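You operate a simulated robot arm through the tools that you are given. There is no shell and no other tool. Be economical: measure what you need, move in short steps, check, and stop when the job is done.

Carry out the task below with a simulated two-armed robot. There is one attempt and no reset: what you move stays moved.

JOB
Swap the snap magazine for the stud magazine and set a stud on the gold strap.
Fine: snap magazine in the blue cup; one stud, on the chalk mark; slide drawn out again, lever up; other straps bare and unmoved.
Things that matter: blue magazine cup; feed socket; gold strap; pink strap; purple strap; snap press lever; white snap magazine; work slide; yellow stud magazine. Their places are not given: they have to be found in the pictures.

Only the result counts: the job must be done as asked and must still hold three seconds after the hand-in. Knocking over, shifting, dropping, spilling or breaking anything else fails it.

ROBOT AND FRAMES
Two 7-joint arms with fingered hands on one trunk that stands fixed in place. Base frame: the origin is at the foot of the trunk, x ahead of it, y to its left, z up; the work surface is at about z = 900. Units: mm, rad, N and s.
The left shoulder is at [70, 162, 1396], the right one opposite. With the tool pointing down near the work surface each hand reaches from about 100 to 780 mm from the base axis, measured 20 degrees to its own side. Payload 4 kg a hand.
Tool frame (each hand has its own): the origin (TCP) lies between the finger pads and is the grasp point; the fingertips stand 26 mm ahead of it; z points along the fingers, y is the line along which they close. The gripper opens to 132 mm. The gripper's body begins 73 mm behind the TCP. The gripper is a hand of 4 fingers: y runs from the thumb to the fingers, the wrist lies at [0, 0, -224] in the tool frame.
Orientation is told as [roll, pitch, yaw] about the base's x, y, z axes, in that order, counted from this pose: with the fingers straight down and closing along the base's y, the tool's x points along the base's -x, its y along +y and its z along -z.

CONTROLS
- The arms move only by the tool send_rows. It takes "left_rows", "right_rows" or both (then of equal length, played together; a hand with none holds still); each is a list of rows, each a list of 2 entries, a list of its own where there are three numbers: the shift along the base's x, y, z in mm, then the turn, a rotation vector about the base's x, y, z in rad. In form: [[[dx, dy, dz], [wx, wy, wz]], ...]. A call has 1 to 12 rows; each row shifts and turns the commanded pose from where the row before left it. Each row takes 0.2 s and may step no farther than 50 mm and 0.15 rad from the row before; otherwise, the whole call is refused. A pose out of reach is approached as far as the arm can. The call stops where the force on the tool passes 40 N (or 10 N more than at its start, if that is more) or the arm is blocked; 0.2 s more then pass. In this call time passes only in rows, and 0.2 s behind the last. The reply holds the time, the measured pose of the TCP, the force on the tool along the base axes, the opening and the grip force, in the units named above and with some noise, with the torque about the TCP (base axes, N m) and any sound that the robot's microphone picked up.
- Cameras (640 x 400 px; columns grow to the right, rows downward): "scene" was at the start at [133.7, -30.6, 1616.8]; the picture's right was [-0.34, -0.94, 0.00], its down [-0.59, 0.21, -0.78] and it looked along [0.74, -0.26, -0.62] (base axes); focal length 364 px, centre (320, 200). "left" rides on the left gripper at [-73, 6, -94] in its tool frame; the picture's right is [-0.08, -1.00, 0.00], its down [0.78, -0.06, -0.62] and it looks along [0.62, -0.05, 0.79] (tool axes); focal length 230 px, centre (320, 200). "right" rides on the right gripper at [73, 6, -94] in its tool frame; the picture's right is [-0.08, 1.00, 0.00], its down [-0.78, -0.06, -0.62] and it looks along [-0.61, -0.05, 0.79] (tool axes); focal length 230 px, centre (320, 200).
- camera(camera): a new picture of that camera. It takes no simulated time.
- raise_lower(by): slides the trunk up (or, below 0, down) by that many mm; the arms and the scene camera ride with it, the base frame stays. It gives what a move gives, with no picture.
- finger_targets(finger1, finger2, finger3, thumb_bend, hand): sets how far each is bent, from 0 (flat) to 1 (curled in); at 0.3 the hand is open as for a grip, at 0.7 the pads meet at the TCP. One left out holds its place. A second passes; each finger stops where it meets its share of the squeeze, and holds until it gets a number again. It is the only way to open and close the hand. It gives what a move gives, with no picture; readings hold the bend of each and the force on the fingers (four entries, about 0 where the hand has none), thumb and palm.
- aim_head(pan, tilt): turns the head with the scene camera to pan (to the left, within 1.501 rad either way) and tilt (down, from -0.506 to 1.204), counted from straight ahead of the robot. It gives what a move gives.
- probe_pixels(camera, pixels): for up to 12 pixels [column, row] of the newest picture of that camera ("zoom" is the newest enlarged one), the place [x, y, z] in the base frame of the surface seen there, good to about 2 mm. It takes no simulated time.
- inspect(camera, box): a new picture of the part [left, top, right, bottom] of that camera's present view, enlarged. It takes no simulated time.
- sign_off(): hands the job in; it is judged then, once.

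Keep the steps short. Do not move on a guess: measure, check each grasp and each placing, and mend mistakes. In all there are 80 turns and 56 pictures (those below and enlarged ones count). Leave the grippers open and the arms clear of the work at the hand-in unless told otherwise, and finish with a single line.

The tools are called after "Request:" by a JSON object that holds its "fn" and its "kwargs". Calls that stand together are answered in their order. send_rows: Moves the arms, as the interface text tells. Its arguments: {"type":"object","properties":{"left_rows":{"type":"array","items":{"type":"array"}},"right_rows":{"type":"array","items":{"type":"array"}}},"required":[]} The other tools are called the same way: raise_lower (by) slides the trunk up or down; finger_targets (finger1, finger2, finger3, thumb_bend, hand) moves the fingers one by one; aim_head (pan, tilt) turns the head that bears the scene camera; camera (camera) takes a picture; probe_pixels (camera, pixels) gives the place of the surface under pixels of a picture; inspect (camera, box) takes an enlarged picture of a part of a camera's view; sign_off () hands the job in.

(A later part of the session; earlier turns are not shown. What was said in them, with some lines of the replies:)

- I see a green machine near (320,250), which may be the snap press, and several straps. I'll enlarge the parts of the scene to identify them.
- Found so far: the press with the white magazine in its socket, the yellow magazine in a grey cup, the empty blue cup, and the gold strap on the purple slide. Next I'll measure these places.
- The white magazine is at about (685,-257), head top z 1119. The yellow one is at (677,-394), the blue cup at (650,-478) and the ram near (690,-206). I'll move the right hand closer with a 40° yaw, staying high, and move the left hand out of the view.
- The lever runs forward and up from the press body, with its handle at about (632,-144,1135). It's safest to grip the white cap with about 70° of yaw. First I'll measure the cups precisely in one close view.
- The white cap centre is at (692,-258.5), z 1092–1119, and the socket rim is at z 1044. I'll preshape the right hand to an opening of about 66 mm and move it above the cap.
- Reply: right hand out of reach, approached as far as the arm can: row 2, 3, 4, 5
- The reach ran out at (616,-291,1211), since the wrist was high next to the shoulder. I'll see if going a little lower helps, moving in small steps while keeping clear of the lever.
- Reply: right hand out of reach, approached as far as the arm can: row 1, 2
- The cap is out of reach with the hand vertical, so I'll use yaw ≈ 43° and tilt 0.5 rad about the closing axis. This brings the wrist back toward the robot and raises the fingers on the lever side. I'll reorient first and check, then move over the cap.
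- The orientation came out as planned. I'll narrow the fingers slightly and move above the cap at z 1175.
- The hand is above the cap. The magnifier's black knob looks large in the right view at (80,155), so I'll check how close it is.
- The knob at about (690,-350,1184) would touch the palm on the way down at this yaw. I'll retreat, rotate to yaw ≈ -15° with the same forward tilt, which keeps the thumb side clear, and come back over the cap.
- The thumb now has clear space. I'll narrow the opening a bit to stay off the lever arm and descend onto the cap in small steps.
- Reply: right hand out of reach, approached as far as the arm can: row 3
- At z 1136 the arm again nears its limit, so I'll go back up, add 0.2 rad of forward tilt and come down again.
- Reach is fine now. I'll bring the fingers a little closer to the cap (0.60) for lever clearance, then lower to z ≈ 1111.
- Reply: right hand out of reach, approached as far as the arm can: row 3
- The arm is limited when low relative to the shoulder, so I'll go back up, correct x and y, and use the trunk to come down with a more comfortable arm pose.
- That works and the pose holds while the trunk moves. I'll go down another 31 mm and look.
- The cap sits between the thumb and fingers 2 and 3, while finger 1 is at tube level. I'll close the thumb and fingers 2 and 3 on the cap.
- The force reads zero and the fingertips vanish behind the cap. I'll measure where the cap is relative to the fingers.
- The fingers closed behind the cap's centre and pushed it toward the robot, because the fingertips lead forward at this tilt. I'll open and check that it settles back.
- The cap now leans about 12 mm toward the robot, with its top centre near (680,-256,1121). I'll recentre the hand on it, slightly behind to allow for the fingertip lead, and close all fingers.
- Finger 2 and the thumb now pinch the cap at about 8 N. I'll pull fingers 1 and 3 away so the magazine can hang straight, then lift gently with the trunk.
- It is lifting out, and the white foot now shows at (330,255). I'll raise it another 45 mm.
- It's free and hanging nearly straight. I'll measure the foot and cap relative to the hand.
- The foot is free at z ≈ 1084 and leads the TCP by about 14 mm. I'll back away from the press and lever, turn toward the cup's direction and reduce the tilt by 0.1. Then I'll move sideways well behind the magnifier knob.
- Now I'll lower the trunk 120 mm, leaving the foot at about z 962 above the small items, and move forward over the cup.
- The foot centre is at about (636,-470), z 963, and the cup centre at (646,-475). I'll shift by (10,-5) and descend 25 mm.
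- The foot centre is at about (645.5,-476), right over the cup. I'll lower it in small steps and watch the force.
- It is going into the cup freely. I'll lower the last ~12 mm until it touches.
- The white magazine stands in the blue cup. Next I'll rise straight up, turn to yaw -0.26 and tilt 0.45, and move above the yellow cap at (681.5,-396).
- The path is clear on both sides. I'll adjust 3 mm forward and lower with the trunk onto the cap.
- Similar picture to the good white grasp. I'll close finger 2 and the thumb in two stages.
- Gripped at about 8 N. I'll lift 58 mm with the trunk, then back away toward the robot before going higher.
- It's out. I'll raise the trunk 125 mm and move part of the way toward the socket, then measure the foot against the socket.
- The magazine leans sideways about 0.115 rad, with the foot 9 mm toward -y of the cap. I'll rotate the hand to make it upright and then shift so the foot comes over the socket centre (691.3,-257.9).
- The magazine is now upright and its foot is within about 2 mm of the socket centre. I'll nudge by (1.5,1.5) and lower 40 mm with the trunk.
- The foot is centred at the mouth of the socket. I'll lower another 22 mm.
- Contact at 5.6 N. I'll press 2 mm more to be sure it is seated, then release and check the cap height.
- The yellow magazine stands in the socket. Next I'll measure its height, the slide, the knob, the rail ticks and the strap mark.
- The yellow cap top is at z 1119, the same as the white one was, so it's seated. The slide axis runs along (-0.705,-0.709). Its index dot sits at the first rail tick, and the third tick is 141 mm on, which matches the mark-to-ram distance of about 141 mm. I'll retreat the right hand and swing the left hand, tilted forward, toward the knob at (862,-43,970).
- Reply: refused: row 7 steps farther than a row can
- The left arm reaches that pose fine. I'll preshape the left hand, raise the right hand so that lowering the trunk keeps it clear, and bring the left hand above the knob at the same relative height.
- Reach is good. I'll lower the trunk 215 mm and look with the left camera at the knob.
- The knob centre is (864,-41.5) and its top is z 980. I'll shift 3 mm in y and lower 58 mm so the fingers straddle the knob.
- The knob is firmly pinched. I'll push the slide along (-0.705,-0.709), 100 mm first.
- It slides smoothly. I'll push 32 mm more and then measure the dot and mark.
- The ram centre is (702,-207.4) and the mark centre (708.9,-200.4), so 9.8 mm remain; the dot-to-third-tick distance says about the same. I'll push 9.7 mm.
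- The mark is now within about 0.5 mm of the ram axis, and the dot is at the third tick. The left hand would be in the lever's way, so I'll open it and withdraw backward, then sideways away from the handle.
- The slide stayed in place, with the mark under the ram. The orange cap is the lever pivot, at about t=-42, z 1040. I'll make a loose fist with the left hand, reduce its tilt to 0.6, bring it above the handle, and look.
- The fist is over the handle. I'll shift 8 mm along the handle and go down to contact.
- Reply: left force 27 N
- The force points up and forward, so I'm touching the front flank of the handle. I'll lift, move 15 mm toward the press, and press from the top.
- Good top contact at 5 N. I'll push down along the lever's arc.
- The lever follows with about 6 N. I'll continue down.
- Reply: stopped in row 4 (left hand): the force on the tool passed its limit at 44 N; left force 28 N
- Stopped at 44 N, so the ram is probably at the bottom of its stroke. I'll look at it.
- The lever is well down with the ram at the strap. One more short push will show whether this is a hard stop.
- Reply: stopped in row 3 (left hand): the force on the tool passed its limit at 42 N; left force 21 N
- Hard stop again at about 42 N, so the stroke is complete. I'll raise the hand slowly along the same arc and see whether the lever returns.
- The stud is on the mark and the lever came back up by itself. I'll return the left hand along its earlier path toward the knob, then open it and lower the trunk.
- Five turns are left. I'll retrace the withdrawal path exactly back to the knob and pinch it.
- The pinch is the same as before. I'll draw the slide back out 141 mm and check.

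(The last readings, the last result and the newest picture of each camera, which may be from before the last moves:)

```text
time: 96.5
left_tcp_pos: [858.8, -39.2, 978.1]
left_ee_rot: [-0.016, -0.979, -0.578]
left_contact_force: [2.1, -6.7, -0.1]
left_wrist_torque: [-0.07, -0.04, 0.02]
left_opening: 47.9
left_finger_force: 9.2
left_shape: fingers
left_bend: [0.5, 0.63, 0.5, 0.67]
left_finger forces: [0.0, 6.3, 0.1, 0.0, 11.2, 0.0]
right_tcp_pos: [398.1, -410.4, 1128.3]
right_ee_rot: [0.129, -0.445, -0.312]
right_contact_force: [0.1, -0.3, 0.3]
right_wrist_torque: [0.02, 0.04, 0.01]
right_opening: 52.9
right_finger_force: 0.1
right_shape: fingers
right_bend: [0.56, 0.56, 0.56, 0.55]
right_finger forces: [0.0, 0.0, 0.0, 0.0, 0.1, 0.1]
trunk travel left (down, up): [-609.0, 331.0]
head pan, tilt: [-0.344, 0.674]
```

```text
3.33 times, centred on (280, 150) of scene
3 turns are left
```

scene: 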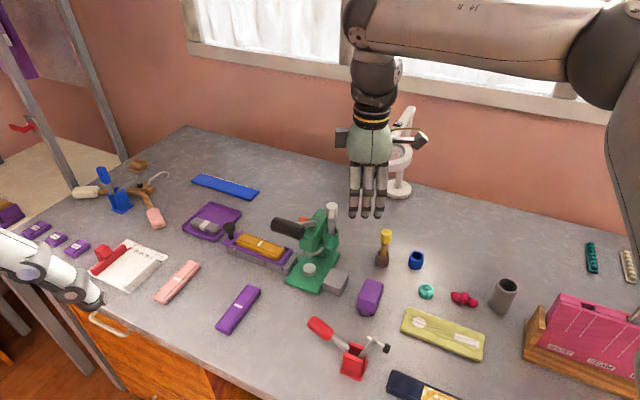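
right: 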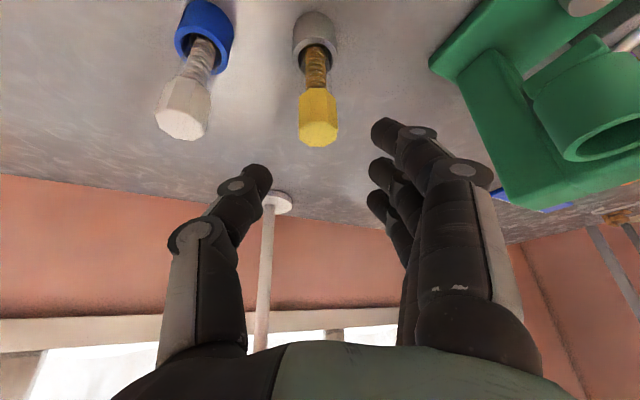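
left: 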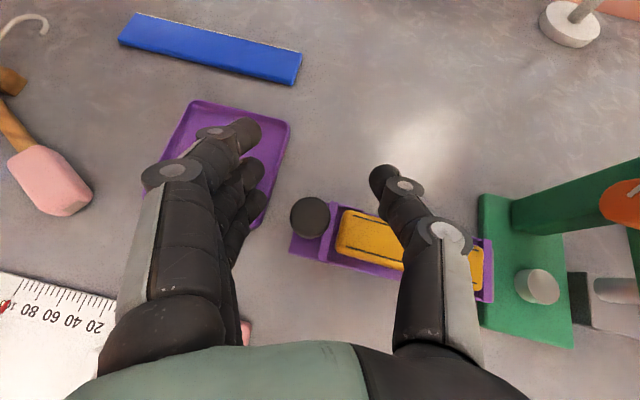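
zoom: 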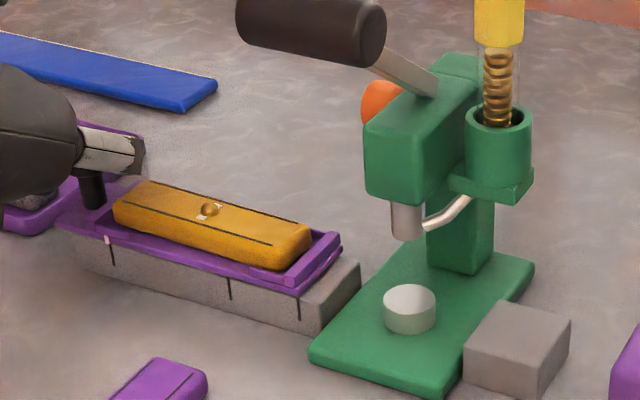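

The slide is fully out again with the stud on the mark. I'll open the left hand, rise straight up with the trunk, withdraw, open both hands, and take the last look.

Request:
{"fn": "finger_targets", "kwargs": {"hand": "left", "finger2": 0.5, "thumb_bend": 0.52}}

Request:
{"fn": "raise_lower", "kwargs": {"by": 220}}

Request:
{"fn": "send_rows", "kwargs": {"left_rows": [[[-35, 20, 10], [0, 0, 0]], [[-40, 20, 10], [0, 0, 0]], [[-40, 20, 10], [0, 0, 0]], [[-40, 20, 10], [0, 0, 0]], [[-40, 20, 10], [0, 0, 0]], [[-40, 20, 10], [0, 0, 0]], [[-40, 10, 10], [0, 0, 0]]]}}

Request:
{"fn": "finger_targets", "kwargs": {"hand": "left", "finger1": 0.3, "finger2": 0.3, "finger3": 0.3, "thumb_bend": 0.3}}

Request:
{"fn": "finger_targets", "kwargs": {"hand": "right", "finger1": 0.3, "finger2": 0.3, "finger3": 0.3, "thumb_bend": 0.3}}

Request:
{"fn": "camera", "kwargs": {"camera": "scene"}}

```text
time: 97.5
left_tcp_pos: [858.4, -39.2, 979.3]
left_ee_rot: [-0.019, -0.981, -0.574]
left_contact_force: [0.1, -0.1, -0.3]
left_wrist_torque: [-0.04, 0.02, -0.01]
left_opening: 66.5
left_finger_force: 0.1
left_shape: fingers
left_bend: [0.5, 0.5, 0.5, 0.52]
left_finger forces: [0.0, 0.0, 0.0, 0.0, 0.0, 0.0]
right_tcp_pos: [397.2, -409.5, 1128.2]
right_ee_rot: [0.128, -0.444, -0.313]
right_contact_force: [-1.4, 0.6, 1.2]
right_wrist_torque: [-0.01, -0.03, -0.04]
right_opening: 53.1
right_finger_force: 0.1
right_shape: fingers
right_bend: [0.56, 0.56, 0.56, 0.55]
right_finger forces: [0.0, 0.0, 0.0, 0.1, 0.1, 0.0]
trunk travel left (down, up): [-609.0, 331.0]
head pan, tilt: [-0.344, 0.674]
```

```text
time: 99.9
left_tcp_pos: [857.9, -39.0, 1198.5]
left_ee_rot: [-0.019, -0.981, -0.575]
left_contact_force: [0.6, 0.0, 0.2]
left_wrist_torque: [0.0, -0.01, 0.04]
left_opening: 66.8
left_finger_force: 0.2
left_shape: fingers
left_bend: [0.5, 0.5, 0.5, 0.52]
left_finger forces: [0.0, 0.0, 0.0, 0.0, 0.0, 0.1]
right_tcp_pos: [398.6, -410.0, 1348.2]
right_ee_rot: [0.128, -0.446, -0.312]
right_contact_force: [-0.4, 0.4, -0.6]
right_wrist_torque: [-0.02, -0.02, -0.01]
right_opening: 53.2
right_finger_force: 0.2
right_shape: fingers
right_bend: [0.56, 0.56, 0.56, 0.55]
right_finger forces: [0.1, 0.0, 0.0, 0.0, 0.0, 0.0]
trunk travel left (down, up): [-829.0, 111.0]
head pan, tilt: [-0.344, 0.674]
```

```text
time: 101.5
left_tcp_pos: [579.6, 94.4, 1270.2]
left_ee_rot: [-0.019, -0.979, -0.578]
left_contact_force: [-0.1, -0.2, 1.0]
left_wrist_torque: [0.0, 0.01, 0.03]
left_opening: 66.8
left_finger_force: 0.0
left_shape: fingers
left_bend: [0.5, 0.5, 0.5, 0.52]
left_finger forces: [0.0, 0.1, 0.0, 0.0, 0.0, 0.1]
right_tcp_pos: [396.9, -408.5, 1348.7]
right_ee_rot: [0.128, -0.447, -0.312]
right_contact_force: [0.1, 0.1, 0.5]
right_wrist_torque: [-0.01, -0.01, -0.01]
right_opening: 53.1
right_finger_force: 0.0
right_shape: fingers
right_bend: [0.56, 0.56, 0.56, 0.55]
right_finger forces: [0.0, 0.0, 0.1, 0.0, 0.0, 0.1]
trunk travel left (down, up): [-829.0, 111.0]
head pan, tilt: [-0.344, 0.674]
```

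```text
time: 102.5
left_tcp_pos: [580.9, 93.0, 1268.8]
left_ee_rot: [-0.019, -0.982, -0.576]
left_contact_force: [-0.4, 0.5, 0.7]
left_wrist_torque: [0.01, 0.03, 0.0]
left_opening: 135.7
left_finger_force: 0.1
left_shape: fingers
left_bend: [0.3, 0.3, 0.3, 0.3]
left_finger forces: [0.1, 0.1, 0.0, 0.0, 0.1, 0.0]
right_tcp_pos: [397.6, -409.7, 1346.9]
right_ee_rot: [0.125, -0.445, -0.313]
right_contact_force: [-1.3, 0.9, 0.7]
right_wrist_torque: [-0.01, -0.02, 0.02]
right_opening: 52.8
right_finger_force: 0.0
right_shape: fingers
right_bend: [0.56, 0.56, 0.56, 0.55]
right_finger forces: [0.0, 0.0, 0.1, 0.1, 0.0, 0.1]
trunk travel left (down, up): [-829.0, 111.0]
head pan, tilt: [-0.344, 0.674]
```

```text
time: 103.5
left_tcp_pos: [583.1, 92.4, 1269.5]
left_ee_rot: [-0.018, -0.982, -0.577]
left_contact_force: [-0.6, -0.5, 0.1]
left_wrist_torque: [-0.01, 0.02, -0.01]
left_opening: 135.6
left_finger_force: 0.1
left_shape: fingers
left_bend: [0.3, 0.3, 0.3, 0.3]
left_finger forces: [0.0, 0.1, 0.0, 0.0, 0.0, 0.0]
right_tcp_pos: [397.1, -409.5, 1348.4]
right_ee_rot: [0.126, -0.445, -0.313]
right_contact_force: [-0.3, -0.5, 0.6]
right_wrist_torque: [0.02, -0.01, 0.05]
right_opening: 135.7
right_finger_force: 0.0
right_shape: fingers
right_bend: [0.3, 0.3, 0.3, 0.3]
right_finger forces: [0.0, 0.0, 0.0, 0.0, 0.0, 0.0]
trunk travel left (down, up): [-829.0, 111.0]
head pan, tilt: [-0.344, 0.674]
```

```text
0 pictures are left
2 turns are left
```

scene: 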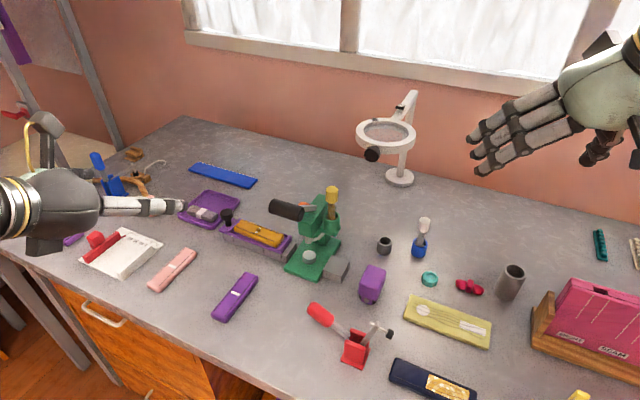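

The last picture shows the white magazine in the blue cup, the yellow one in the socket, the slide out and the lever up. The other straps are bare and in place, and both hands are open and clear, so I'll hand in.

Request:
{"fn": "sign_off", "kwargs": {}}

```text
The job is handed in.
```

The job is handed in: the snap magazine is in the blue cup, the stud magazine is in the feed socket, one stud is on the gold strap's chalk mark, the slide is drawn out, the lever is up, and the other straps are bare and unmoved.
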